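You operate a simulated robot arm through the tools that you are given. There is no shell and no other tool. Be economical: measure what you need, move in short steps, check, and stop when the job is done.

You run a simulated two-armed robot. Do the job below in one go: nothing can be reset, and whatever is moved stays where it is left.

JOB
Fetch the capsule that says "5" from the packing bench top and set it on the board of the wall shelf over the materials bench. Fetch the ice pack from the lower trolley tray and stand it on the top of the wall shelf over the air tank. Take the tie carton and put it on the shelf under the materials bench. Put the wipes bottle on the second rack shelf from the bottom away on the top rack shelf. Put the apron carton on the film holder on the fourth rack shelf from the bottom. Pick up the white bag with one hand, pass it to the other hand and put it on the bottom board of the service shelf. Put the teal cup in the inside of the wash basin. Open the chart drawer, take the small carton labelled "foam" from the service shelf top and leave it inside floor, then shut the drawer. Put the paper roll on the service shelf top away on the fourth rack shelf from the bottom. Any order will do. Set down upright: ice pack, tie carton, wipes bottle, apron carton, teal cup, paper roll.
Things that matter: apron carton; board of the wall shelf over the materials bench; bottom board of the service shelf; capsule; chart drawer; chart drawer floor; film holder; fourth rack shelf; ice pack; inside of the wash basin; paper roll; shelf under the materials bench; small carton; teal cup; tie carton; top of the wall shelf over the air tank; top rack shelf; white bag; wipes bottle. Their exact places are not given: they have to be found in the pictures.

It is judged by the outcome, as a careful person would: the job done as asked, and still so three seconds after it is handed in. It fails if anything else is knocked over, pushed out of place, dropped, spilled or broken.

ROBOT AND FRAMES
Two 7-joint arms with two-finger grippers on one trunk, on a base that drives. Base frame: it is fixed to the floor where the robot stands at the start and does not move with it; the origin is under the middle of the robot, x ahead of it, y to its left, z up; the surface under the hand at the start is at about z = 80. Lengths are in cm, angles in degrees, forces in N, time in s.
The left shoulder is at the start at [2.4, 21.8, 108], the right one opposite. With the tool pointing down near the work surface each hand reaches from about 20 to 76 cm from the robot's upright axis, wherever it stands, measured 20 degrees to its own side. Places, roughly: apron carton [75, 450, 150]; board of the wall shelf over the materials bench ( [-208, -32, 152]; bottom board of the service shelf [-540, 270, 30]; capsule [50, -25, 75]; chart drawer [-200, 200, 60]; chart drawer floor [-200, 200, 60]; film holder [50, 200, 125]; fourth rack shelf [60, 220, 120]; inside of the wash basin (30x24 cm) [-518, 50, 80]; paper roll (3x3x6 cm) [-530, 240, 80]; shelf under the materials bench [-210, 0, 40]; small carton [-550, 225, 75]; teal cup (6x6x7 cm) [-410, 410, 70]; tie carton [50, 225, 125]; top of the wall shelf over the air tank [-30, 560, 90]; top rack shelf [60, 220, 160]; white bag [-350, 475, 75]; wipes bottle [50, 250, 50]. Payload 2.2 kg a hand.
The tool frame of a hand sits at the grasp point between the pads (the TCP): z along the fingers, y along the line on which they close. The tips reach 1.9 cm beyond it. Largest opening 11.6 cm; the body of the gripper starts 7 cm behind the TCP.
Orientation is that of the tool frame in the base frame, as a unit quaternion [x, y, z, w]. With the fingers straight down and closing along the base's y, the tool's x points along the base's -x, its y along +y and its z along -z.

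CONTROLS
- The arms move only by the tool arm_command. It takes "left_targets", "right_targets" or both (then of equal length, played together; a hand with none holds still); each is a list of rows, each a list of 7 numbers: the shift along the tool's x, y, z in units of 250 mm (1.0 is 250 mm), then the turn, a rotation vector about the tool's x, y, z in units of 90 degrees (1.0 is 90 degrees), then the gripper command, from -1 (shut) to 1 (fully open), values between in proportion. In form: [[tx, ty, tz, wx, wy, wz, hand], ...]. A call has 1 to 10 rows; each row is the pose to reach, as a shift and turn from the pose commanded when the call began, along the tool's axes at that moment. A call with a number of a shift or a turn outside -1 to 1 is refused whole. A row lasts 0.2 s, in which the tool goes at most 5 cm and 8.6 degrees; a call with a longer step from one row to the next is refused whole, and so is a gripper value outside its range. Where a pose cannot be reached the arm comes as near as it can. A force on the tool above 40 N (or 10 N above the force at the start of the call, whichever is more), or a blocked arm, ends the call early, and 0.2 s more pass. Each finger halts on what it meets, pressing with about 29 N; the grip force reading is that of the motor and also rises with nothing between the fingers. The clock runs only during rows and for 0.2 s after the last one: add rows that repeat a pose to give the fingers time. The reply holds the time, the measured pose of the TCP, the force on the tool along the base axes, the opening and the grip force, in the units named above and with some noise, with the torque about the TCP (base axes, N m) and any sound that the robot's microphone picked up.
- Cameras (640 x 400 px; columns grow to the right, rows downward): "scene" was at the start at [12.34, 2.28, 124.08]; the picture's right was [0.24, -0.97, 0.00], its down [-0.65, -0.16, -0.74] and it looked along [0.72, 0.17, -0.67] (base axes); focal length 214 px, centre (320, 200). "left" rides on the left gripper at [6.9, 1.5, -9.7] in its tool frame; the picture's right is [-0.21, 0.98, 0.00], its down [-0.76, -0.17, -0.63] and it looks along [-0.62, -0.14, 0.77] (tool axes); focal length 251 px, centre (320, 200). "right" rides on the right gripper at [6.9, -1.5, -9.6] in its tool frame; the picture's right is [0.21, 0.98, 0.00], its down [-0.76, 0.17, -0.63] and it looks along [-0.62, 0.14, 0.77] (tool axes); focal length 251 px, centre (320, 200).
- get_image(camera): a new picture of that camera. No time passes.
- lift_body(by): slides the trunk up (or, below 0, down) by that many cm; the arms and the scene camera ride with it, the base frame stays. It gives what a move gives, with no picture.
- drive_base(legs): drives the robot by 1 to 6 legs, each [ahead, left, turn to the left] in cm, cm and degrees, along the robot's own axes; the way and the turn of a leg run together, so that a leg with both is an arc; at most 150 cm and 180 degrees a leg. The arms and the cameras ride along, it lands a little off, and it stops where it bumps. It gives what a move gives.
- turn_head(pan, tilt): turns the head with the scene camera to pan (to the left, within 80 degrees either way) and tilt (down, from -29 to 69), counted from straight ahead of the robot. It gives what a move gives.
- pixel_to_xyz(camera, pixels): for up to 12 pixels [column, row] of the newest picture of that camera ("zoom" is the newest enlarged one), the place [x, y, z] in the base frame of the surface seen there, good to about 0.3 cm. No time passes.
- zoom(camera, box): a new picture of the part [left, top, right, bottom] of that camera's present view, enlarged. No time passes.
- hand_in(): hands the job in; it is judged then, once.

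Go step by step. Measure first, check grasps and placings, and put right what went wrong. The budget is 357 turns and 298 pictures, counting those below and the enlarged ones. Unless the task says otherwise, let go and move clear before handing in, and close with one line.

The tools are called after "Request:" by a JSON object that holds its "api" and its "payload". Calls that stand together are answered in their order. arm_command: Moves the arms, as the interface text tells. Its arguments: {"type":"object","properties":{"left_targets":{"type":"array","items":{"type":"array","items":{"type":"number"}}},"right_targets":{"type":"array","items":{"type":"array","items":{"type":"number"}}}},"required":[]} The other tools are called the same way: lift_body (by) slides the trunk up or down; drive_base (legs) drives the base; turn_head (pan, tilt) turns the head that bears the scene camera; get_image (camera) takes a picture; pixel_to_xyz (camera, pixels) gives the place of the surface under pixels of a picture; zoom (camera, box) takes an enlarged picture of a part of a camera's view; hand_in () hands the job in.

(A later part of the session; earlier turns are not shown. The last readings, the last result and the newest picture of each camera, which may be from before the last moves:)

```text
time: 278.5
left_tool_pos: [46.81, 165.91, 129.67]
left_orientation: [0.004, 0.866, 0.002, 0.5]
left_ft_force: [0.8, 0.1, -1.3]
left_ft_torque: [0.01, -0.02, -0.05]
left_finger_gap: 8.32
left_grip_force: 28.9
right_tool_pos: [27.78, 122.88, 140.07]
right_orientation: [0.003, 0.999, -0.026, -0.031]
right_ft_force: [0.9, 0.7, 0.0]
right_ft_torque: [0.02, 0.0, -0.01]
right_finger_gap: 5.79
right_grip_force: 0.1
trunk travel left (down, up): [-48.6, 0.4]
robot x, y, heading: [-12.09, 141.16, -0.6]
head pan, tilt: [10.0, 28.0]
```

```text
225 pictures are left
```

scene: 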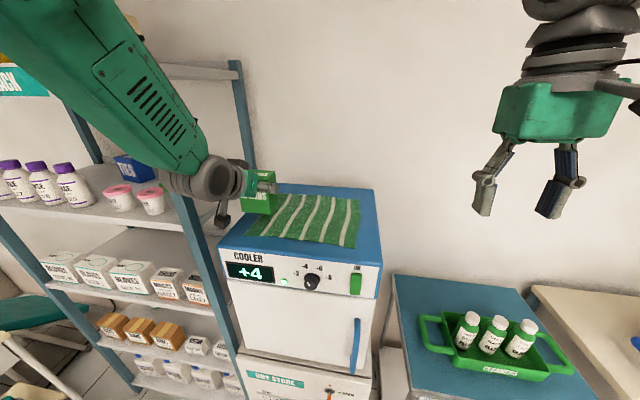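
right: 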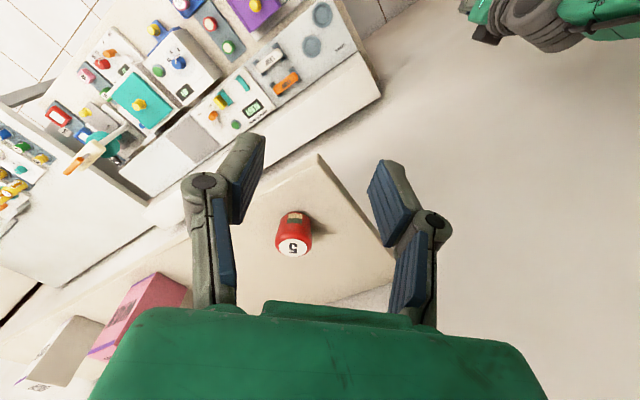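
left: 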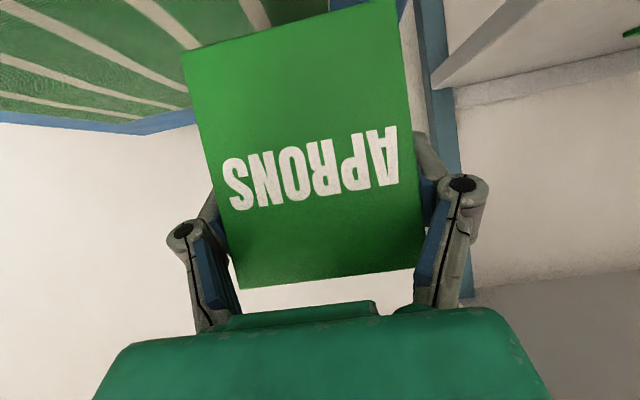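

Regrasped at 30° with the carton bottom 6.0 below the TCP. I'll back off and turn left 15°, so the wrist camera passes between the two pots. Then I'll set the arm for the shelf-4 entry.

Request:
{"api": "drive_base", "payload": {"legs": [[-35, 0, 0], [0, 0, 15.6]]}}

Request:
{"api": "arm_command", "payload": {"left_targets": [[-0.1, 0, 0.07, 0, 0, 0, -1], [-0.2, 0, 0.12, 0, 0, 0, -1], [-0.3, 0, 0.17, 0, 0, 0, -1], [-0.4, 0, 0.24, 0, 0, 0, -1], [-0.4, 0, 0.24, 0, 0, 0, -1]]}}

Request:
{"api": "turn_head", "payload": {"pan": 5, "tilt": 12}}

Request:
{"api": "turn_head", "payload": {"pan": 6, "tilt": 12}}

Request:
{"api": "get_image", "payload": {"camera": "scene"}}

```text
time: 281.7
left_tool_pos: [3.06, 180.27, 129.87]
left_orientation: [-0.11, 0.858, 0.069, 0.496]
left_ft_force: [0.1, -0.4, -1.1]
left_ft_torque: [0.02, -0.02, -0.01]
left_finger_gap: 8.3
left_grip_force: 29.1
right_tool_pos: [-4.0, 133.78, 140.05]
right_orientation: [-0.13, 0.991, -0.028, -0.027]
right_ft_force: [-0.5, -1.4, 0.3]
right_ft_torque: [0.0, -0.03, -0.01]
right_finger_gap: 5.8
right_grip_force: 0.0
trunk travel left (down, up): [-48.6, 0.4]
robot x, y, heading: [-47.08, 141.28, 14.8]
head pan, tilt: [10.0, 28.0]
```

```text
time: 282.9
left_tool_pos: [12.65, 182.87, 135.67]
left_orientation: [-0.11, 0.858, 0.068, 0.498]
left_ft_force: [0.8, 0.6, -0.9]
left_ft_torque: [0.04, -0.01, 0.01]
left_finger_gap: 8.32
left_grip_force: 28.9
right_tool_pos: [-4.28, 134.04, 140.21]
right_orientation: [-0.13, 0.991, -0.029, -0.026]
right_ft_force: [0.2, -0.6, 0.3]
right_ft_torque: [0.03, -0.03, -0.01]
right_finger_gap: 5.79
right_grip_force: 0.1
trunk travel left (down, up): [-48.6, 0.4]
robot x, y, heading: [-46.39, 141.6, 14.6]
head pan, tilt: [10.0, 28.0]
```

```text
time: 283.7
left_tool_pos: [12.52, 182.93, 135.57]
left_orientation: [-0.111, 0.857, 0.068, 0.498]
left_ft_force: [0.3, -0.3, -1.5]
left_ft_torque: [0.0, 0.03, 0.0]
left_finger_gap: 8.31
left_grip_force: 28.5
right_tool_pos: [-4.46, 133.97, 140.25]
right_orientation: [-0.129, 0.991, -0.03, -0.025]
right_ft_force: [0.5, 0.2, 1.1]
right_ft_torque: [0.02, 0.0, -0.03]
right_finger_gap: 5.82
right_grip_force: 0.0
trunk travel left (down, up): [-48.6, 0.4]
robot x, y, heading: [-46.68, 141.55, 14.8]
head pan, tilt: [5.0, 12.0]
```

```text
time: 284.3
left_tool_pos: [12.59, 183.09, 135.56]
left_orientation: [-0.111, 0.857, 0.068, 0.498]
left_ft_force: [-0.8, -0.6, -1.0]
left_ft_torque: [-0.04, 0.0, 0.0]
left_finger_gap: 8.32
left_grip_force: 28.6
right_tool_pos: [-4.41, 134.21, 140.24]
right_orientation: [-0.129, 0.991, -0.029, -0.026]
right_ft_force: [-0.1, -0.1, -0.2]
right_ft_torque: [-0.02, 0.02, 0.04]
right_finger_gap: 5.83
right_grip_force: 0.0
trunk travel left (down, up): [-48.6, 0.4]
robot x, y, heading: [-46.74, 141.09, 14.7]
head pan, tilt: [6.0, 12.0]
```

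```text
224 pictures are left
```

scene: 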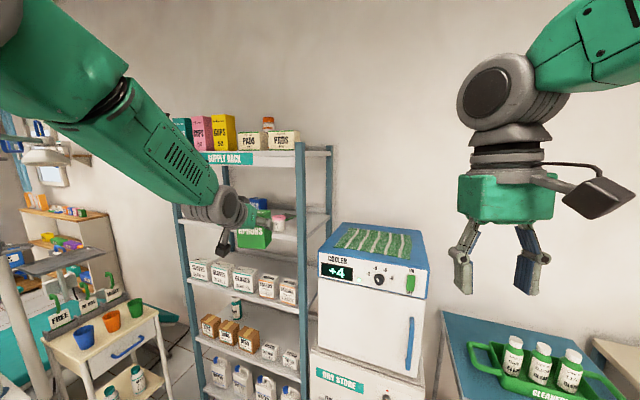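

I'll measure where the forearm runs, to check clearance under the top shelf's lip.

Request:
{"api": "pixel_to_xyz", "payload": {"camera": "scene", "pixels": [[228, 208], [200, 175], [170, 145], [120, 95], [60, 60], [220, 245], [195, 200], [250, 205], [250, 238], [285, 225], [300, 215]]}}

```text
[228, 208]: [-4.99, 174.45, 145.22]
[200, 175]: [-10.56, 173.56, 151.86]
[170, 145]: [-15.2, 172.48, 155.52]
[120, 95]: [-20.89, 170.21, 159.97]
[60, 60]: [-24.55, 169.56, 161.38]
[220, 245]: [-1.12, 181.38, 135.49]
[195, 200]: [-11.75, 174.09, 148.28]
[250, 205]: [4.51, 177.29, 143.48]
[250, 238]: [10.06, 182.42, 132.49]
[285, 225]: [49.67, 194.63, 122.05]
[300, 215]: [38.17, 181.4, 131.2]
```

There's enough clearance under the lip. I'll approach in stages, first to just outside the rack.

Request:
{"api": "drive_base", "payload": {"legs": [[24, 5.3, 0.3]]}}

Request:
{"api": "turn_head", "payload": {"pan": 5, "tilt": 15}}

Request:
{"api": "turn_head", "payload": {"pan": 6, "tilt": 15}}

Request:
{"api": "turn_head", "payload": {"pan": 5, "tilt": 15}}

Request:
{"api": "get_image", "payload": {"camera": "left"}}

Request:
{"api": "get_image", "payload": {"camera": "scene"}}

```text
time: 286.1
left_tool_pos: [34.06, 194.34, 135.71]
left_orientation: [-0.111, 0.857, 0.068, 0.498]
left_ft_force: [0.3, 0.0, -1.0]
left_ft_torque: [0.02, 0.01, -0.03]
left_finger_gap: 8.31
left_grip_force: 28.9
right_tool_pos: [17.22, 145.47, 140.59]
right_orientation: [-0.132, 0.991, -0.029, -0.024]
right_ft_force: [-0.4, -0.5, 0.6]
right_ft_torque: [0.01, -0.01, 0.02]
right_finger_gap: 5.8
right_grip_force: 0.1
trunk travel left (down, up): [-48.6, 0.4]
robot x, y, heading: [-25.27, 152.41, 14.7]
head pan, tilt: [6.0, 12.0]
```

```text
time: 286.7
left_tool_pos: [33.81, 194.47, 135.82]
left_orientation: [-0.112, 0.857, 0.068, 0.498]
left_ft_force: [-1.1, -0.5, -0.9]
left_ft_torque: [-0.03, 0.0, -0.01]
left_finger_gap: 8.35
left_grip_force: 29.1
right_tool_pos: [17.22, 145.46, 140.3]
right_orientation: [-0.131, 0.991, -0.03, -0.026]
right_ft_force: [0.2, 0.0, -0.3]
right_ft_torque: [-0.02, 0.01, 0.01]
right_finger_gap: 5.81
right_grip_force: 0.1
trunk travel left (down, up): [-48.6, 0.4]
robot x, y, heading: [-25.37, 152.59, 14.9]
head pan, tilt: [5.0, 15.0]
```

```text
time: 287.3
left_tool_pos: [34.12, 194.5, 135.71]
left_orientation: [-0.112, 0.857, 0.069, 0.498]
left_ft_force: [-0.4, -0.6, -1.6]
left_ft_torque: [0.0, 0.02, -0.01]
left_finger_gap: 8.35
left_grip_force: 28.9
right_tool_pos: [17.16, 145.42, 140.17]
right_orientation: [-0.131, 0.991, -0.03, -0.027]
right_ft_force: [0.2, -0.6, 0.4]
right_ft_torque: [0.0, -0.03, -0.03]
right_finger_gap: 5.8
right_grip_force: 0.0
trunk travel left (down, up): [-48.6, 0.4]
robot x, y, heading: [-24.9, 152.61, 14.9]
head pan, tilt: [6.0, 15.0]
```

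```text
time: 287.9
left_tool_pos: [33.8, 194.42, 135.73]
left_orientation: [-0.111, 0.857, 0.068, 0.498]
left_ft_force: [-0.9, 0.4, -1.9]
left_ft_torque: [-0.01, 0.01, 0.03]
left_finger_gap: 8.31
left_grip_force: 29.1
right_tool_pos: [17.2, 145.48, 140.2]
right_orientation: [-0.131, 0.991, -0.03, -0.027]
right_ft_force: [-0.2, 0.1, -0.5]
right_ft_torque: [0.02, 0.0, 0.0]
right_finger_gap: 5.83
right_grip_force: 0.0
trunk travel left (down, up): [-48.6, 0.4]
robot x, y, heading: [-25.64, 152.59, 15.0]
head pan, tilt: [5.0, 15.0]
```

```text
223 pictures are left
```

left: 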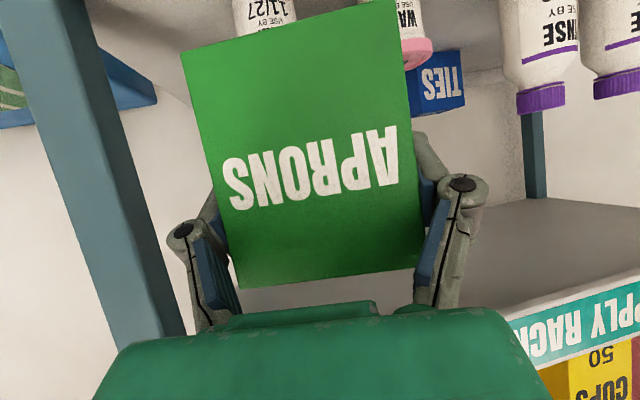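

```text
222 pictures are left
```

scene: 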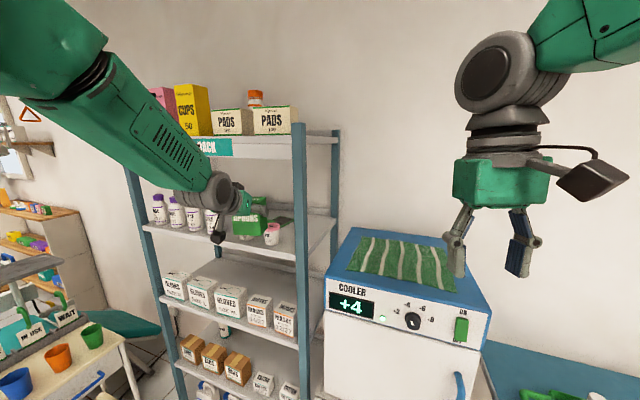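

Steady, and the final slot is straight ahead by 27 cm. I'll drive 15 cm with the carton passing ~1.6 cm above the pots.

Request:
{"api": "drive_base", "payload": {"legs": [[15, 0, 0]]}}

Request:
{"api": "turn_head", "payload": {"pan": 6, "tilt": 18}}

Request:
{"api": "get_image", "payload": {"camera": "left"}}

Request:
{"api": "zoom", "payload": {"camera": "scene", "box": [120, 120, 360, 270]}}

```text
time: 289.3
left_tool_pos: [48.0, 198.32, 135.85]
left_orientation: [-0.113, 0.857, 0.069, 0.499]
left_ft_force: [-0.1, -0.7, -0.9]
left_ft_torque: [0.0, 0.02, -0.02]
left_finger_gap: 8.31
left_grip_force: 29.0
right_tool_pos: [31.38, 149.35, 140.36]
right_orientation: [-0.132, 0.991, -0.03, -0.025]
right_ft_force: [0.1, 0.3, -0.3]
right_ft_torque: [0.0, 0.01, -0.01]
right_finger_gap: 5.82
right_grip_force: 0.0
trunk travel left (down, up): [-48.6, 0.4]
robot x, y, heading: [-10.6, 156.26, 15.1]
head pan, tilt: [5.0, 15.0]
```

```text
time: 289.9
left_tool_pos: [48.04, 198.39, 135.91]
left_orientation: [-0.112, 0.856, 0.069, 0.499]
left_ft_force: [-0.5, 0.1, -0.4]
left_ft_torque: [-0.02, -0.02, -0.03]
left_finger_gap: 8.33
left_grip_force: 29.0
right_tool_pos: [31.34, 149.45, 140.06]
right_orientation: [-0.132, 0.99, -0.03, -0.029]
right_ft_force: [0.4, 0.0, 0.2]
right_ft_torque: [0.02, 0.03, -0.01]
right_finger_gap: 5.79
right_grip_force: 0.0
trunk travel left (down, up): [-48.6, 0.4]
robot x, y, heading: [-11.19, 157.18, 14.8]
head pan, tilt: [6.0, 18.0]
```

```text
221 pictures are left
```

left: 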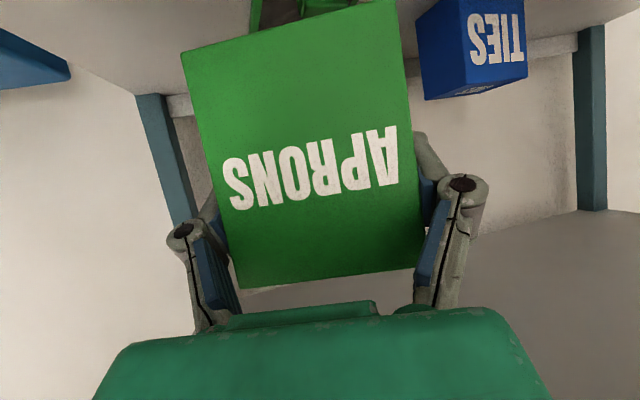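

```text
2.67 times, centred on (240, 195) of scene
```

zoom: 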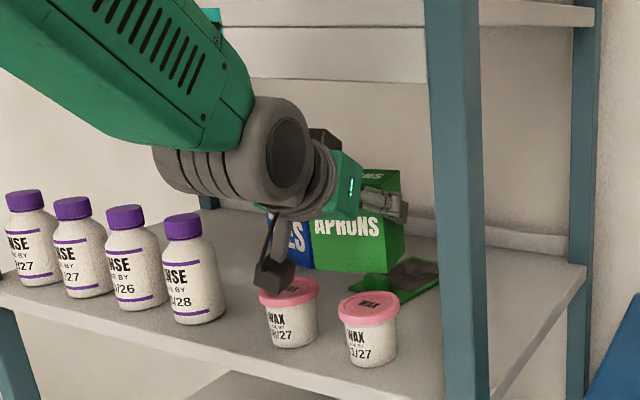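

The holder looks like a green tray with a dark insert. I'll zoom on it before lowering.

Request:
{"api": "zoom", "payload": {"camera": "scene", "box": [240, 205, 300, 245]}}

Request:
{"api": "zoom", "payload": {"camera": "left", "box": [230, 0, 430, 60]}}

```text
10.00 times, centred on (270, 225) of scene
```

zoom: 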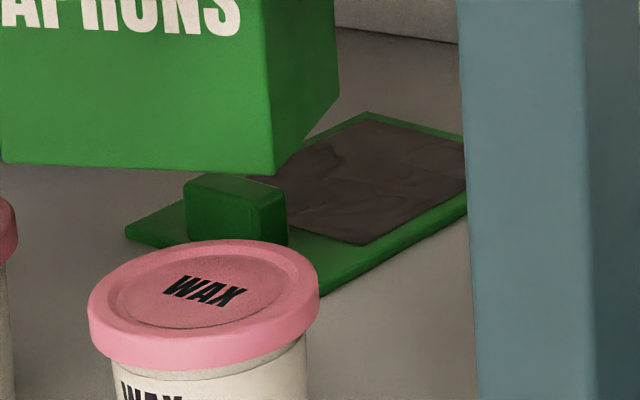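

```text
3.20 times, centred on (330, 30) of left
```

zoom: 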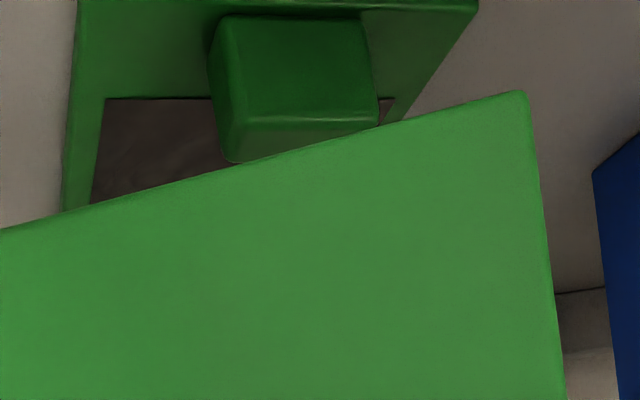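

The holder is a plate with a raised clip block at the front, so the carton must go on the film area behind it. I'll measure.

Request:
{"api": "zoom", "payload": {"camera": "scene", "box": [240, 205, 300, 245]}}

Request:
{"api": "pixel_to_xyz", "payload": {"camera": "zoom", "pixels": [[130, 235], [190, 215], [190, 190], [250, 180], [283, 195], [285, 235], [355, 120], [460, 145], [365, 240], [300, 195], [325, 285], [460, 210]]}}

```text
10.00 times, centred on (270, 225) of scene
```

zoom: 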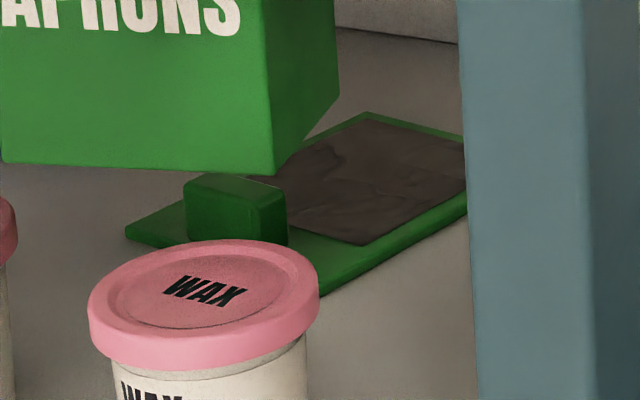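

```text
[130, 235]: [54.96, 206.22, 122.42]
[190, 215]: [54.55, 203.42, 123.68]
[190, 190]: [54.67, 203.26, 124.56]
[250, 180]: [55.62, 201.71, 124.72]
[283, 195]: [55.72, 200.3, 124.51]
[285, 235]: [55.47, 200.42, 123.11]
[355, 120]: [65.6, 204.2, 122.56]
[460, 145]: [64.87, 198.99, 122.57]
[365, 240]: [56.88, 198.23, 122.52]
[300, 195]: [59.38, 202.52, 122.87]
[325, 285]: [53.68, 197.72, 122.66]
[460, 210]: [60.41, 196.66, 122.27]
```

The clip occupies x 54.5–56.6, y 200–203.5, up to z 124.8. The target carton centre is (61.3,201), approached above the clip and then straight down. I'll move in at TCP z 131.6.

Request:
{"api": "arm_command", "payload": {"left_targets": [[-0.018, -0.008, 0.128, 0, 0, 0, -1], [-0.05, -0.016, 0.265, 0, 0, 0, -1], [-0.08, -0.024, 0.4, 0, 0, 0, -1], [-0.111, -0.032, 0.536, 0, 0, 0, -1], [-0.111, -0.032, 0.536, 0, 0, 0, -1], [-0.111, -0.032, 0.536, 0, 0, 0, -1]]}}

Request:
{"api": "zoom", "payload": {"camera": "scene", "box": [120, 120, 360, 270]}}

```text
time: 291.3
left_tool_pos: [60.9, 200.84, 131.76]
left_orientation: [-0.113, 0.857, 0.069, 0.499]
left_ft_force: [0.7, -0.2, -0.7]
left_ft_torque: [0.01, 0.05, 0.02]
left_finger_gap: 8.32
left_grip_force: 29.2
right_tool_pos: [31.45, 149.49, 139.97]
right_orientation: [-0.132, 0.99, -0.031, -0.03]
right_ft_force: [0.5, -0.7, 0.2]
right_ft_torque: [-0.01, 0.0, -0.01]
right_finger_gap: 5.78
right_grip_force: 0.0
trunk travel left (down, up): [-48.6, 0.4]
robot x, y, heading: [-10.53, 156.17, 15.0]
head pan, tilt: [6.0, 18.0]
```

```text
2.67 times, centred on (240, 195) of scene
```

zoom: 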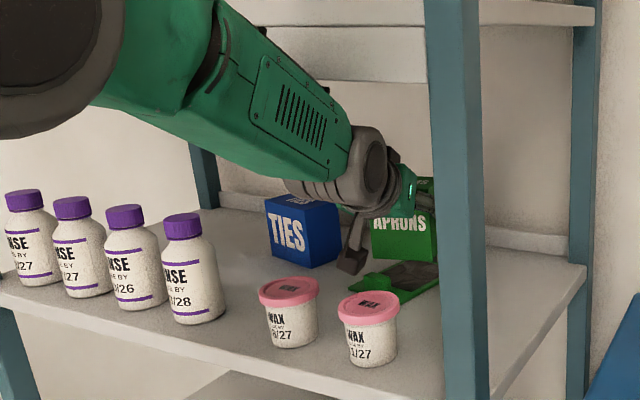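

In position and clear of the clip. I'll lower with the trunk.

Request:
{"api": "lift_body", "payload": {"by": -2.8}}

Request:
{"api": "zoom", "payload": {"camera": "scene", "box": [220, 180, 300, 240]}}

```text
time: 292.1
left_tool_pos: [60.93, 200.95, 128.88]
left_orientation: [-0.112, 0.856, 0.069, 0.499]
left_ft_force: [0.7, -0.3, -0.9]
left_ft_torque: [-0.02, -0.01, 0.0]
left_finger_gap: 8.34
left_grip_force: 29.6
right_tool_pos: [31.5, 149.25, 137.21]
right_orientation: [-0.133, 0.99, -0.032, -0.031]
right_ft_force: [0.2, -0.6, -0.4]
right_ft_torque: [-0.02, 0.01, 0.02]
right_finger_gap: 5.79
right_grip_force: 0.1
trunk travel left (down, up): [-45.8, 3.2]
robot x, y, heading: [-10.94, 156.54, 14.9]
head pan, tilt: [6.0, 18.0]
```

```text
6.67 times, centred on (260, 210) of scene
```

zoom: 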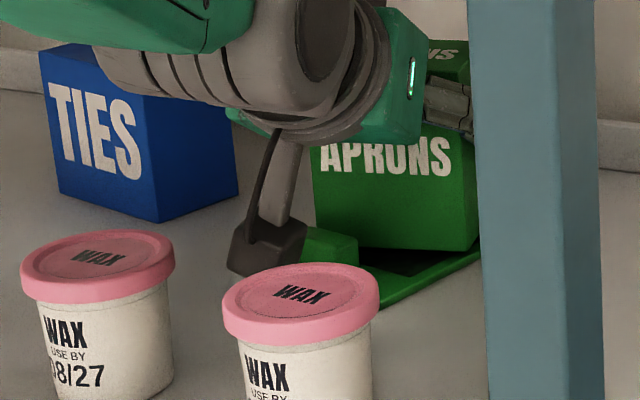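

Just above the plate. A little lower.

Request:
{"api": "lift_body", "payload": {"by": -0.5}}

```text
time: 292.6
left_tool_pos: [61.02, 200.86, 128.44]
left_orientation: [-0.113, 0.855, 0.07, 0.501]
left_ft_force: [0.1, 0.1, 2.8]
left_ft_torque: [-0.13, 0.02, 0.02]
left_finger_gap: 8.33
left_grip_force: 28.2
right_tool_pos: [31.37, 149.25, 136.75]
right_orientation: [-0.132, 0.99, -0.03, -0.03]
right_ft_force: [-0.7, 0.1, 0.1]
right_ft_torque: [0.02, -0.04, -0.01]
right_finger_gap: 5.8
right_grip_force: 0.0
trunk travel left (down, up): [-45.3, 3.7]
robot x, y, heading: [-11.16, 156.56, 14.9]
head pan, tilt: [6.0, 18.0]
```

Contact. I'll release and retreat along the tool axis, which is also the clear line over the pots.

Request:
{"api": "arm_command", "payload": {"left_targets": [[0, 0, 0, 0, 0, 0, 0.3], [0, 0, 0, 0, 0, 0, 0.75], [0, 0, 0, 0, 0, 0, 0.75], [0, 0, -0.1, 0, 0, 0, 0.75], [0, 0, -0.25, 0, 0, 0, 0.75], [0, 0, -0.42, 0, 0, 0, 0.75], [0, 0, -0.6, 0, 0, 0, 0.75], [0, 0, -0.6, 0, 0, 0, 0.75]]}}

Request:
{"api": "get_image", "payload": {"camera": "left"}}

Request:
{"api": "zoom", "payload": {"camera": "scene", "box": [120, 120, 360, 270]}}

```text
time: 294.4
left_tool_pos: [48.47, 197.52, 135.99]
left_orientation: [-0.112, 0.857, 0.068, 0.499]
left_ft_force: [0.7, 1.0, 0.3]
left_ft_torque: [0.0, -0.04, 0.01]
left_finger_gap: 10.17
left_grip_force: 0.0
right_tool_pos: [31.48, 149.38, 136.68]
right_orientation: [-0.133, 0.99, -0.031, -0.029]
right_ft_force: [0.7, -0.2, 0.0]
right_ft_torque: [0.01, 0.01, 0.0]
right_finger_gap: 5.81
right_grip_force: 0.0
trunk travel left (down, up): [-45.3, 3.7]
robot x, y, heading: [-10.97, 157.03, 15.0]
head pan, tilt: [6.0, 18.0]
```

```text
214 pictures are left
```

left: 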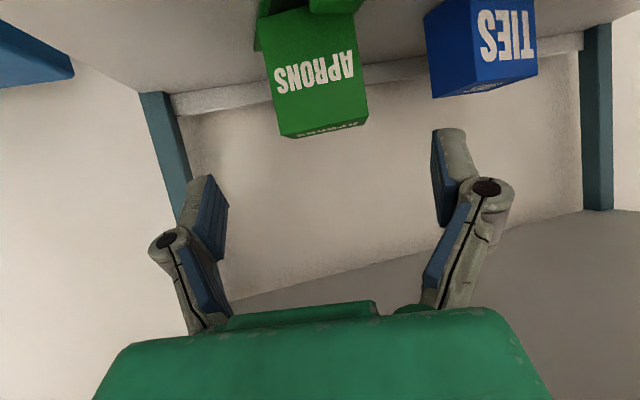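

```text
2.67 times, centred on (240, 195) of scene
```

zoom: 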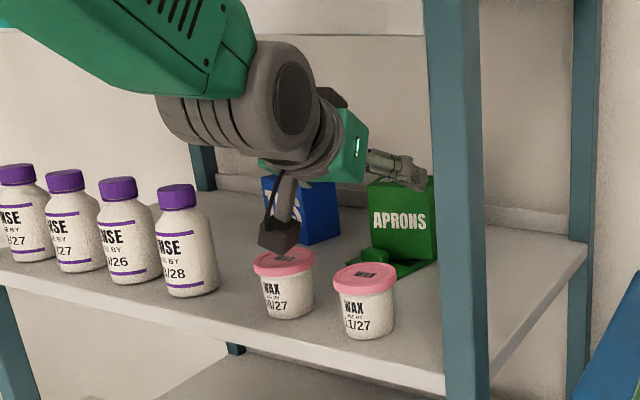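

The apron carton sits upright on the holder. The hand's yaw also nearly matches the tie carton, so next I shift the hand left to just behind the gap between bottle 03/28 and the pot.

Request:
{"api": "arm_command", "payload": {"left_targets": [[-0.03, 0.11, 0.06, 0, 0, 0, 0.85], [-0.06, 0.22, 0.12, 0, 0, 0, 1], [-0.09, 0.33, 0.19, 0, 0, 0, 1], [-0.123, 0.443, 0.252, 0, 0, 0, 1], [-0.123, 0.443, 0.252, 0, 0, 0, 1], [-0.123, 0.443, 0.252, 0, 0, 0, 1]]}}

Request:
{"api": "get_image", "payload": {"camera": "left"}}

Request:
{"api": "zoom", "payload": {"camera": "scene", "box": [80, 110, 320, 260]}}

```text
time: 295.8
left_tool_pos: [52.18, 209.84, 135.85]
left_orientation: [-0.111, 0.857, 0.069, 0.499]
left_ft_force: [0.4, -0.3, 0.1]
left_ft_torque: [0.0, 0.06, 0.02]
left_finger_gap: 11.61
left_grip_force: 0.1
right_tool_pos: [31.47, 149.26, 136.73]
right_orientation: [-0.132, 0.99, -0.031, -0.03]
right_ft_force: [0.5, -0.6, 0.4]
right_ft_torque: [-0.01, 0.0, 0.01]
right_finger_gap: 5.8
right_grip_force: 0.0
trunk travel left (down, up): [-45.3, 3.7]
robot x, y, heading: [-10.83, 156.29, 14.9]
head pan, tilt: [6.0, 18.0]
```

```text
212 pictures are left
```

left: 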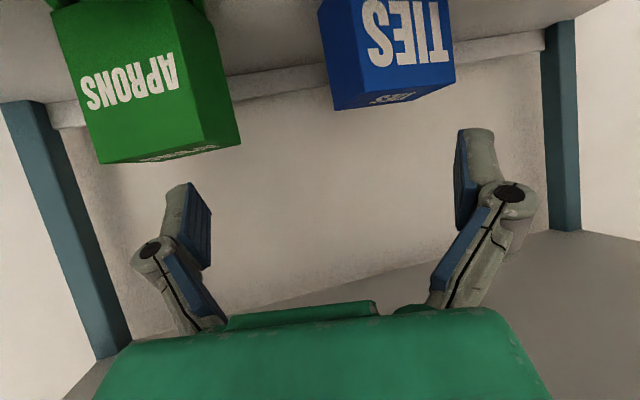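

```text
2.67 times, centred on (200, 185) of scene
```

zoom: 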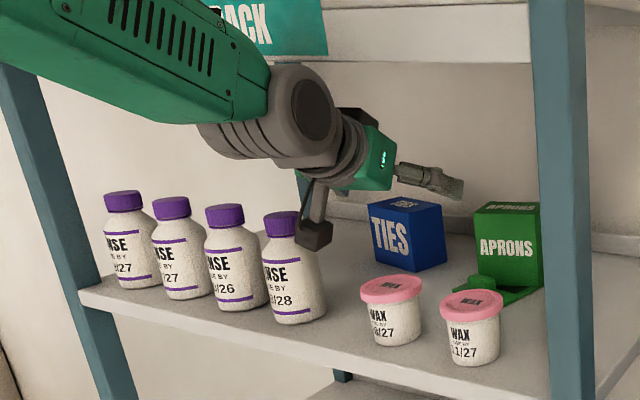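

I'll measure the tie carton precisely from the hand camera.

Request:
{"api": "pixel_to_xyz", "payload": {"camera": "left", "pixels": [[370, 65], [450, 50], [410, 60], [340, 100], [362, 105], [430, 95], [452, 75], [375, 90], [330, 50], [235, 140], [180, 15], [220, 100]]}}

```text
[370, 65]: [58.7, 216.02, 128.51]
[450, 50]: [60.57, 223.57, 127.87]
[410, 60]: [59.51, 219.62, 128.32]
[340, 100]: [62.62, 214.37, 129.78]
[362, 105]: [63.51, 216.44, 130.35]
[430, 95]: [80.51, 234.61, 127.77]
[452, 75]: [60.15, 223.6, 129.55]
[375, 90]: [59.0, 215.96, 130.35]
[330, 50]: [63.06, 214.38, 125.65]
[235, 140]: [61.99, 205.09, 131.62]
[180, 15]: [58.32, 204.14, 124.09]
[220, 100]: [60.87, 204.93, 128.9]
```

The tie carton is yawed about -14°. I'll turn the hand to yaw 0 and pitch 33°, drop slightly to clear the lip, and recheck.

Request:
{"api": "arm_command", "payload": {"left_targets": [[0.03, 0, 0.02, 0.048, 0.011, 0.028, 1], [0.06, 0, 0.04, 0.096, 0.022, 0.055, 1], [0.095, 0, 0.055, 0.1443, 0.033, 0.0833, 1], [0.095, 0, 0.055, 0.1443, 0.033, 0.0833, 1], [0.095, 0, 0.055, 0.1443, 0.033, 0.0833, 1]]}}

Request:
{"api": "get_image", "payload": {"camera": "left"}}

Request:
{"api": "zoom", "payload": {"camera": "scene", "box": [80, 110, 320, 260]}}

```text
time: 297.0
left_tool_pos: [52.52, 209.74, 132.84]
left_orientation: [-0.001, 0.877, 0.002, 0.481]
left_ft_force: [-0.7, -0.3, -0.1]
left_ft_torque: [0.01, -0.02, 0.0]
left_finger_gap: 11.61
left_grip_force: 0.1
right_tool_pos: [31.41, 149.04, 136.64]
right_orientation: [-0.131, 0.99, -0.029, -0.03]
right_ft_force: [0.3, 0.6, 0.2]
right_ft_torque: [0.02, -0.03, 0.0]
right_finger_gap: 5.83
right_grip_force: 0.0
trunk travel left (down, up): [-45.3, 3.7]
robot x, y, heading: [-11.07, 155.91, 15.2]
head pan, tilt: [6.0, 18.0]
```

```text
210 pictures are left
```

left: 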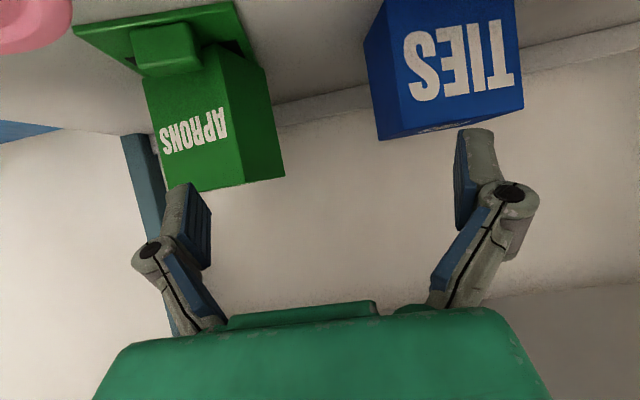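

```text
2.67 times, centred on (200, 185) of scene
```

zoom: 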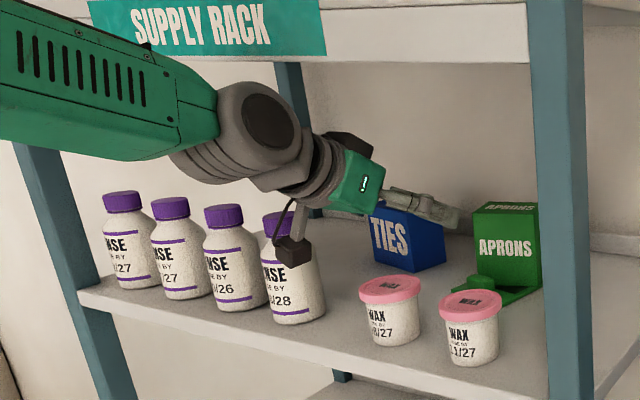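

The camera box must pass behind bottle 03/28 before I shift left. I'll narrow the fingers and go forward first, then left over the tie carton, opening as I go.

Request:
{"api": "arm_command", "payload": {"left_targets": [[0, 0.03, 0, 0, 0, 0, 0.4], [-0.067, 0.05, 0.1, 0, 0, 0, 0.4], [-0.133, 0.052, 0.2, 0, 0, 0, 0.4], [-0.2, 0.052, 0.3, 0, 0, 0, 0.4], [-0.2, 0.052, 0.3, 0, 0, 0, 0.4], [-0.207, 0.15, 0.311, 0, 0, 0, 0.6], [-0.215, 0.26, 0.322, 0, 0, 0, 1], [-0.222, 0.366, 0.333, 0, 0, 0, 1], [-0.222, 0.366, 0.333, 0, 0, 0, 1], [-0.222, 0.366, 0.333, 0, 0, 0, 1]]}}

Request:
{"api": "get_image", "payload": {"camera": "left"}}

Request:
{"api": "zoom", "payload": {"camera": "scene", "box": [80, 110, 320, 260]}}

```text
time: 299.2
left_tool_pos: [61.86, 218.96, 132.74]
left_orientation: [0.0, 0.877, 0.0, 0.48]
left_ft_force: [-0.6, -0.5, 0.2]
left_ft_torque: [0.01, -0.01, 0.04]
left_finger_gap: 11.62
left_grip_force: 0.0
left hand out of reach, approached as far as the arm can: row 8, 9, 10
right_tool_pos: [31.54, 149.48, 136.63]
right_orientation: [-0.132, 0.99, -0.03, -0.031]
right_ft_force: [1.4, -0.2, 0.6]
right_ft_torque: [0.02, 0.03, 0.0]
right_finger_gap: 5.79
right_grip_force: 0.2
trunk travel left (down, up): [-45.3, 3.7]
robot x, y, heading: [-11.15, 156.79, 14.9]
head pan, tilt: [6.0, 18.0]
```

```text
208 pictures are left
```

left: 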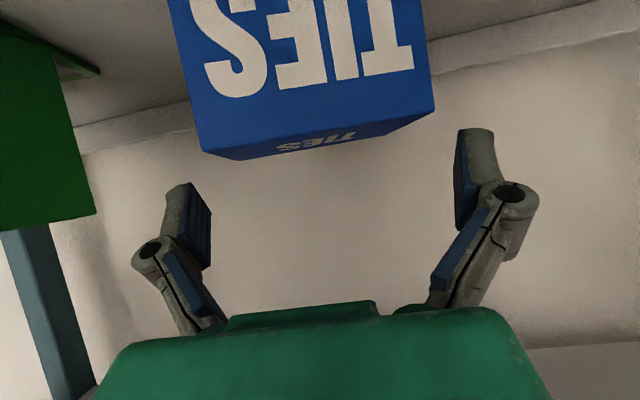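

```text
2.67 times, centred on (200, 185) of scene
```

zoom: 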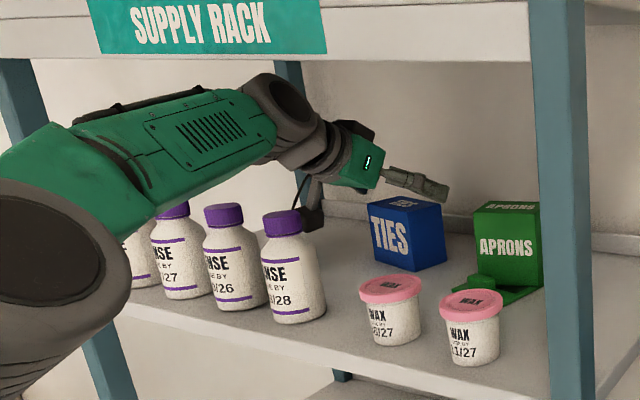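

The arm is at its reach limit and the forearm dropped lower. I'll check its clearance to the bottles.

Request:
{"api": "pixel_to_xyz", "payload": {"camera": "zoom", "pixels": [[170, 195], [220, 170], [260, 160], [120, 215], [220, 120], [175, 212], [222, 212], [280, 218], [315, 215], [300, 150], [330, 150]]}}

```text
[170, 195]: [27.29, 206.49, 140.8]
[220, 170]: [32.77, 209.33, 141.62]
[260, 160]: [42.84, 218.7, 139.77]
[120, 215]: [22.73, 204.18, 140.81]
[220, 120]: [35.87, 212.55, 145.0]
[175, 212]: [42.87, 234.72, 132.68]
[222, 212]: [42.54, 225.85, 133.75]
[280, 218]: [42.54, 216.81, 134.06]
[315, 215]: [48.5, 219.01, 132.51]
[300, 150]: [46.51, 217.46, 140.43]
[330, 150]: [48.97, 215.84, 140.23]
```

The forearm underside is at z≈140 and the bottle tops at 134.3, so lowering 3.4 cm by the trunk is safe. I lower and then close.

Request:
{"api": "lift_body", "payload": {"by": -3.3}}

Request:
{"api": "get_image", "payload": {"camera": "left"}}

```text
time: 300.0
left_tool_pos: [61.98, 219.01, 129.4]
left_orientation: [-0.001, 0.877, 0.001, 0.481]
left_ft_force: [-0.2, -1.0, 0.4]
left_ft_torque: [0.0, 0.01, 0.01]
left_finger_gap: 11.6
left_grip_force: 0.1
right_tool_pos: [31.44, 149.41, 133.21]
right_orientation: [-0.132, 0.99, -0.03, -0.032]
right_ft_force: [-1.1, 0.0, 0.4]
right_ft_torque: [0.02, 0.01, 0.0]
right_finger_gap: 5.78
right_grip_force: 0.0
trunk travel left (down, up): [-42.0, 7.0]
robot x, y, heading: [-10.75, 156.66, 14.8]
head pan, tilt: [6.0, 18.0]
```

```text
206 pictures are left
```

left: 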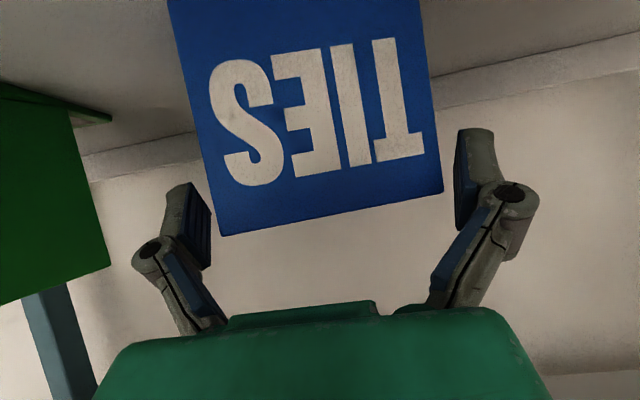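

The pads overlap just the top of the carton. I'll check the wrist-to-cap clearance before going slightly lower.

Request:
{"api": "zoom", "payload": {"camera": "scene", "box": [120, 140, 260, 240]}}

```text
4.00 times, centred on (190, 190) of scene
```

zoom: 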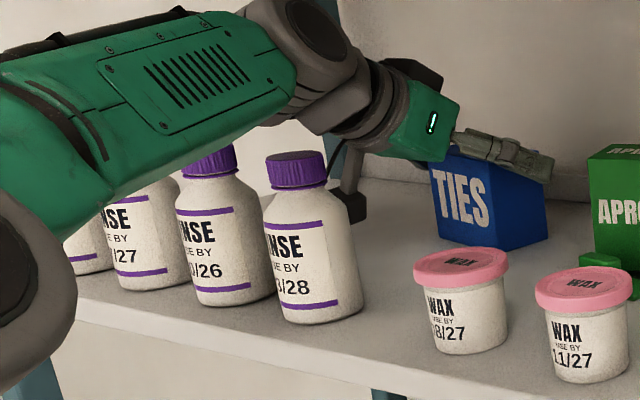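

Request:
{"api": "pixel_to_xyz", "payload": {"camera": "zoom", "pixels": [[310, 125], [345, 130], [270, 120], [220, 140], [180, 165], [320, 160], [300, 152], [375, 150], [215, 150]]}}

```text
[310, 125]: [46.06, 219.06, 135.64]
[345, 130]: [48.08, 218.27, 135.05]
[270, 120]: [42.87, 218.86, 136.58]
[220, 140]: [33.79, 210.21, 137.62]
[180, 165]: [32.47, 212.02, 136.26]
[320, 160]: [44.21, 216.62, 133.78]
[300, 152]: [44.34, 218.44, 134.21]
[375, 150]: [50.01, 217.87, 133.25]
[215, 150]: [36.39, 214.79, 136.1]
```

Clearance over the cap is only ~1.4 cm, so I'll close here at this height.

Request:
{"api": "arm_command", "payload": {"left_targets": [[0, 0, 0, 0, 0, 0, 0.5], [0, 0, 0, 0, 0, 0, 0], [0, 0, 0, 0, 0, 0, -1], [0, 0, 0, 0, 0, 0, -1], [0, 0, 0, 0, 0, 0, -1]]}}

Request:
{"api": "get_image", "payload": {"camera": "left"}}

```text
time: 301.2
left_tool_pos: [61.79, 219.0, 129.59]
left_orientation: [-0.001, 0.876, 0.001, 0.482]
left_ft_force: [2.8, 0.6, 9.5]
left_ft_torque: [0.03, -0.08, -0.07]
left_finger_gap: 9.6
left_grip_force: 28.7
right_tool_pos: [31.39, 149.44, 133.4]
right_orientation: [-0.132, 0.99, -0.031, -0.03]
right_ft_force: [-0.3, -0.6, -0.8]
right_ft_torque: [-0.01, -0.02, 0.03]
right_finger_gap: 5.79
right_grip_force: 0.1
trunk travel left (down, up): [-42.0, 7.0]
robot x, y, heading: [-11.05, 156.72, 15.2]
head pan, tilt: [6.0, 18.0]
```

```text
204 pictures are left
```

left: 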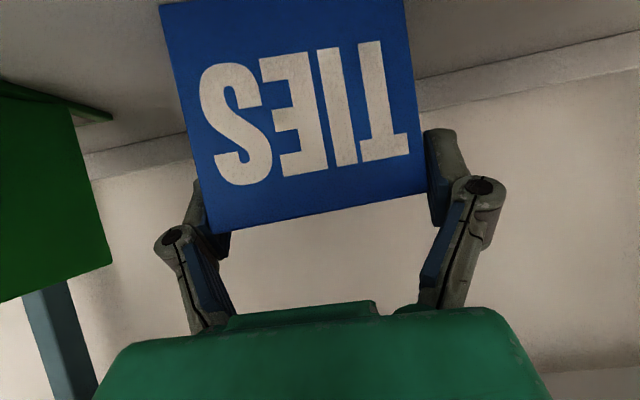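

Gripped. I'll lift 2.5 cm with the trunk and check that it holds.

Request:
{"api": "lift_body", "payload": {"by": 2.5}}

Request:
{"api": "get_image", "payload": {"camera": "left"}}

Request:
{"api": "zoom", "payload": {"camera": "scene", "box": [120, 140, 280, 240]}}

```text
time: 301.9
left_tool_pos: [61.75, 219.02, 131.82]
left_orientation: [-0.002, 0.877, 0.002, 0.48]
left_ft_force: [-0.6, -0.2, -1.9]
left_ft_torque: [0.04, 0.02, 0.0]
left_finger_gap: 9.6
left_grip_force: 29.2
right_tool_pos: [31.29, 149.56, 135.85]
right_orientation: [-0.131, 0.99, -0.031, -0.032]
right_ft_force: [0.3, 0.9, 0.2]
right_ft_torque: [0.0, 0.0, 0.0]
right_finger_gap: 5.81
right_grip_force: 0.0
trunk travel left (down, up): [-44.5, 4.5]
robot x, y, heading: [-10.76, 156.83, 15.0]
head pan, tilt: [6.0, 18.0]
```

```text
203 pictures are left
```

left: 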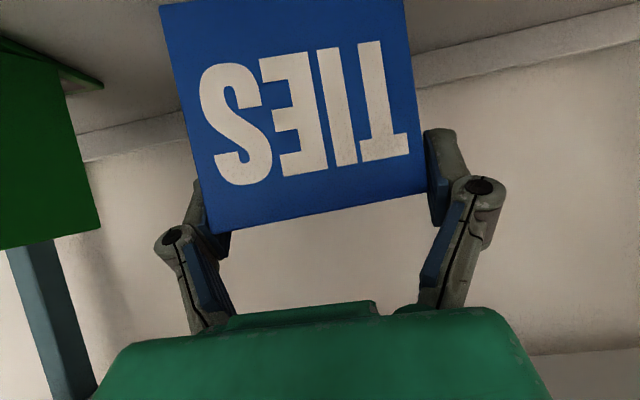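

```text
4.00 times, centred on (200, 190) of scene
```

zoom: 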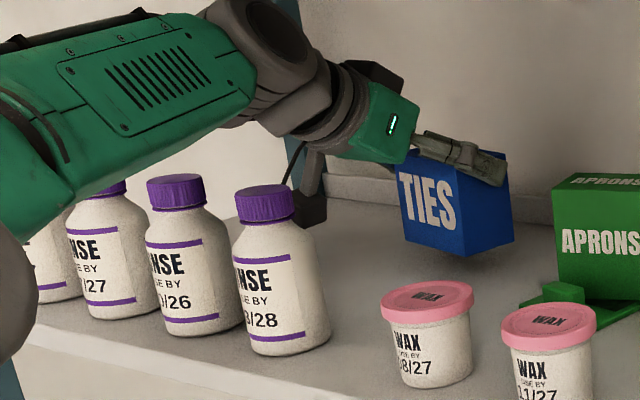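

Held. Now the exit: first shift right 6.5 cm at this depth.

Request:
{"api": "arm_command", "payload": {"left_targets": [[0, -0.09, 0, 0, 0, 0, -1], [0, -0.18, 0, 0, 0, 0, -1], [0, -0.26, 0, 0, 0, 0, -1], [0, -0.26, 0, 0, 0, 0, -1], [0, -0.26, 0, 0, 0, 0, -1]]}}

Request:
{"api": "zoom", "payload": {"camera": "scene", "box": [120, 130, 280, 240]}}

Request:
{"api": "get_image", "payload": {"camera": "left"}}

```text
time: 303.1
left_tool_pos: [61.46, 212.26, 131.6]
left_orientation: [-0.001, 0.877, 0.0, 0.481]
left_ft_force: [0.2, -0.3, -0.4]
left_ft_torque: [0.01, -0.01, 0.0]
left_finger_gap: 9.58
left_grip_force: 28.9
right_tool_pos: [31.56, 149.64, 135.84]
right_orientation: [-0.132, 0.99, -0.031, -0.031]
right_ft_force: [-0.1, -0.5, 0.3]
right_ft_torque: [0.02, -0.02, -0.01]
right_finger_gap: 5.8
right_grip_force: 0.0
trunk travel left (down, up): [-44.5, 4.5]
robot x, y, heading: [-10.89, 156.59, 15.0]
head pan, tilt: [6.0, 18.0]
```

```text
3.64 times, centred on (200, 185) of scene
```

zoom: 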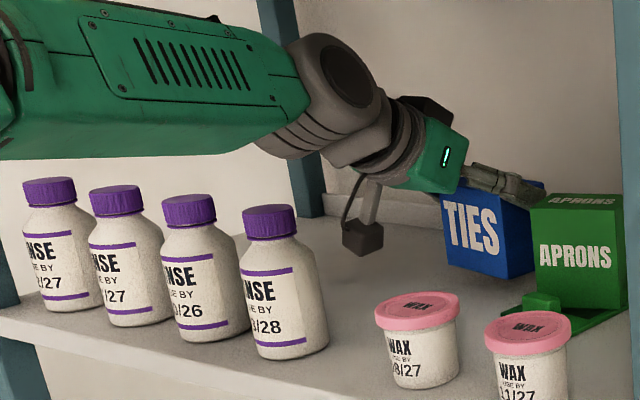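

```text
200 pictures are left
```

left: 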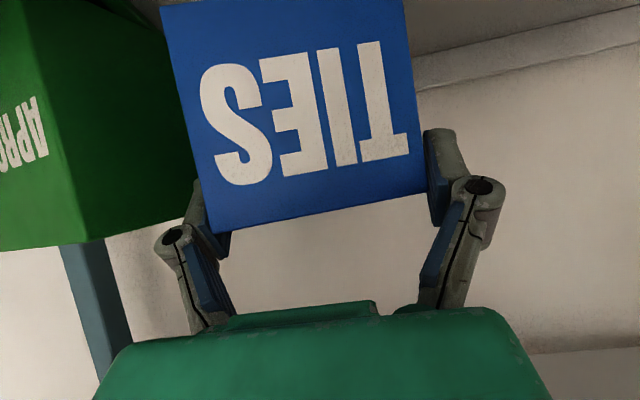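

Clear beside the apron carton. I'll measure the tie carton's front face and then back up.

Request:
{"api": "pixel_to_xyz", "payload": {"camera": "left", "pixels": [[180, 60], [400, 60], [215, 215], [415, 180], [300, 120], [165, 15], [120, 150]]}}

```text
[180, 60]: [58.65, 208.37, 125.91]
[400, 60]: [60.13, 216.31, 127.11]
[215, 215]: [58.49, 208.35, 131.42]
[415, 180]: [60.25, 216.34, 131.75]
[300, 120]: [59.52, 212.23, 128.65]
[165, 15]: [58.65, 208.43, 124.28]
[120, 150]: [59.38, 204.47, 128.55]
```

Back up 11 cm into the free strip behind the pots.

Request:
{"api": "arm_command", "payload": {"left_targets": [[0.08, 0, -0.123, 0, 0, 0, -1], [0.16, 0, -0.247, 0, 0, 0, -1], [0.2376, 0, -0.37, 0, 0, 0, -1], [0.2376, -0.06, -0.37, 0, 0, 0, -1], [0.2376, -0.12, -0.37, 0, 0, 0, -1], [0.2376, -0.12, -0.37, 0, 0, 0, -1], [0.2376, -0.12, -0.37, 0, 0, 0, -1]]}}

Request:
{"api": "zoom", "payload": {"camera": "scene", "box": [120, 130, 280, 240]}}

```text
time: 304.7
left_tool_pos: [50.28, 209.41, 131.67]
left_orientation: [-0.001, 0.876, 0.001, 0.481]
left_ft_force: [0.5, 0.2, -0.6]
left_ft_torque: [-0.03, 0.04, 0.02]
left_finger_gap: 9.57
left_grip_force: 28.9
right_tool_pos: [31.38, 149.65, 135.98]
right_orientation: [-0.131, 0.99, -0.031, -0.03]
right_ft_force: [0.6, -0.2, -0.4]
right_ft_torque: [-0.01, -0.05, 0.0]
right_finger_gap: 5.8
right_grip_force: 0.2
trunk travel left (down, up): [-44.5, 4.5]
robot x, y, heading: [-11.03, 156.42, 14.9]
head pan, tilt: [6.0, 18.0]
```

```text
3.64 times, centred on (200, 185) of scene
```

zoom: 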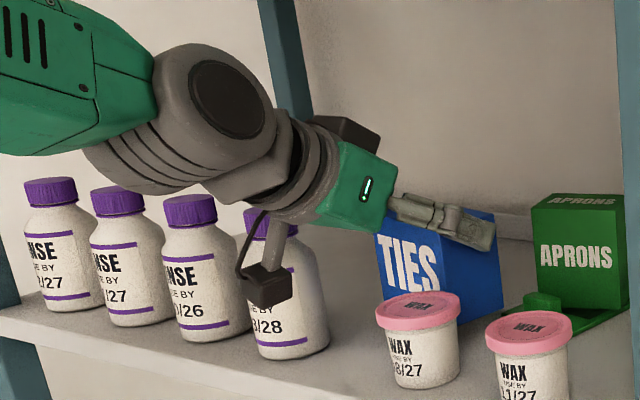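

I'll raise via the trunk so the carton clears the pot tops.

Request:
{"api": "lift_body", "payload": {"by": 4.4}}

Request:
{"api": "zoom", "payload": {"camera": "scene", "box": [120, 130, 280, 240]}}

Request:
{"api": "get_image", "payload": {"camera": "left"}}

```text
time: 305.6
left_tool_pos: [50.29, 209.14, 135.97]
left_orientation: [-0.002, 0.877, 0.001, 0.481]
left_ft_force: [0.1, 0.2, -1.3]
left_ft_torque: [0.04, 0.0, 0.02]
left_finger_gap: 9.54
left_grip_force: 28.7
right_tool_pos: [31.44, 149.44, 140.3]
right_orientation: [-0.132, 0.99, -0.031, -0.03]
right_ft_force: [0.3, 0.1, -0.9]
right_ft_torque: [-0.04, 0.03, 0.0]
right_finger_gap: 5.79
right_grip_force: 0.1
trunk travel left (down, up): [-48.9, 0.1]
robot x, y, heading: [-11.08, 156.67, 15.0]
head pan, tilt: [6.0, 18.0]
```

```text
3.64 times, centred on (200, 185) of scene
```

zoom: 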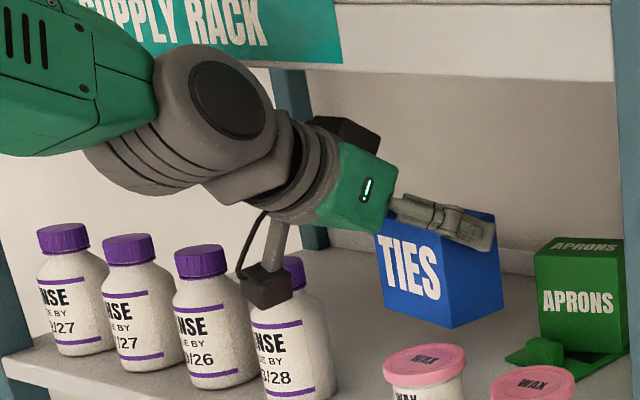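

```text
197 pictures are left
```

left: 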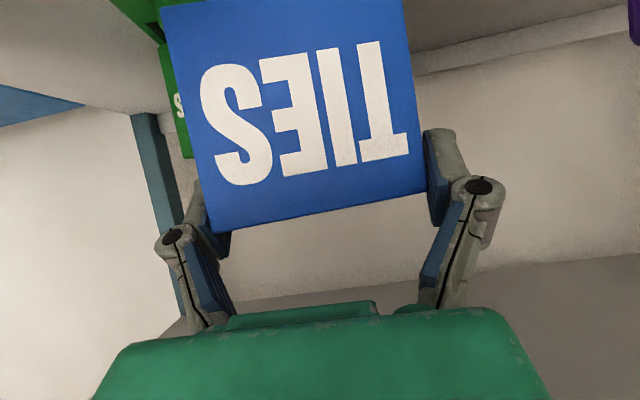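

I'll go up 0.7 cm more and then straight back out over the pot.

Request:
{"api": "arm_command", "payload": {"left_targets": [[-0.026, 0, -0.017, 0, 0, 0, -1], [-0.026, 0, -0.017, 0, 0, 0, -1], [0.05, 0, -0.135, 0, 0, 0, -1], [0.125, 0, -0.252, 0, 0, 0, -1], [0.2, 0, -0.37, 0, 0, 0, -1], [0.276, 0, -0.488, 0, 0, 0, -1], [0.35, 0, -0.606, 0, 0, 0, -1], [0.35, 0, -0.606, 0, 0, 0, -1]]}}

Request:
{"api": "zoom", "payload": {"camera": "scene", "box": [100, 110, 300, 250]}}

```text
time: 307.4
left_tool_pos: [34.3, 209.96, 137.09]
left_orientation: [-0.012, 0.874, 0.022, 0.486]
left_ft_force: [0.4, 0.3, -2.1]
left_ft_torque: [-0.07, 0.0, 0.01]
left_finger_gap: 9.54
left_grip_force: 29.3
left hand out of reach, approached as far as the arm can: row 7
right_tool_pos: [31.65, 149.29, 140.36]
right_orientation: [-0.132, 0.99, -0.029, -0.029]
right_ft_force: [0.1, -0.5, -0.6]
right_ft_torque: [-0.01, 0.03, 0.02]
right_finger_gap: 5.81
right_grip_force: 0.0
trunk travel left (down, up): [-48.9, 0.1]
robot x, y, heading: [-10.98, 156.28, 15.4]
head pan, tilt: [6.0, 18.0]
```

```text
2.86 times, centred on (200, 180) of scene
```

zoom: 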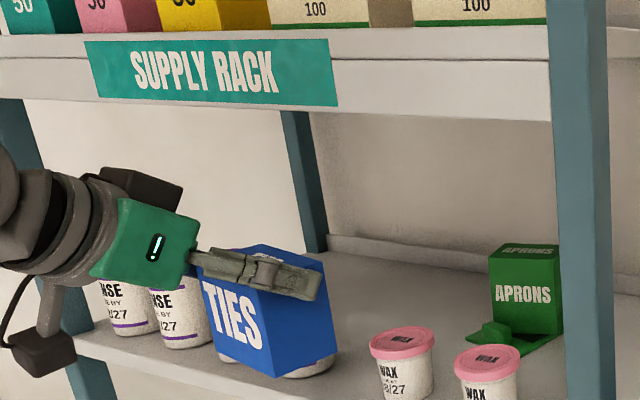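

The carton is almost out. I'll drive back 30 cm and check the shelf.

Request:
{"api": "drive_base", "payload": {"legs": [[-35, 0, 0]]}}

Request:
{"api": "get_image", "payload": {"camera": "scene"}}

```text
time: 309.6
left_tool_pos: [0.02, 201.34, 136.82]
left_orientation: [-0.015, 0.874, 0.022, 0.486]
left_ft_force: [-0.3, 0.6, 0.0]
left_ft_torque: [0.0, 0.02, 0.03]
left_finger_gap: 9.54
left_grip_force: 28.8
right_tool_pos: [-2.34, 140.81, 140.29]
right_orientation: [-0.134, 0.99, -0.031, -0.03]
right_ft_force: [0.2, 0.6, -0.2]
right_ft_torque: [-0.01, 0.01, 0.0]
right_finger_gap: 5.79
right_grip_force: 0.1
trunk travel left (down, up): [-48.9, 0.1]
robot x, y, heading: [-44.89, 147.27, 15.2]
head pan, tilt: [6.0, 18.0]
```

```text
195 pictures are left
```

scene: 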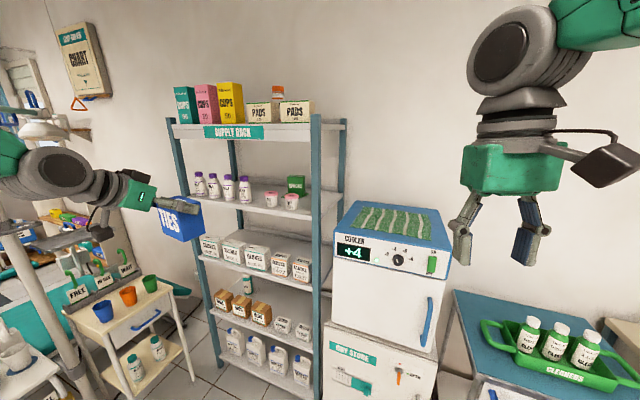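

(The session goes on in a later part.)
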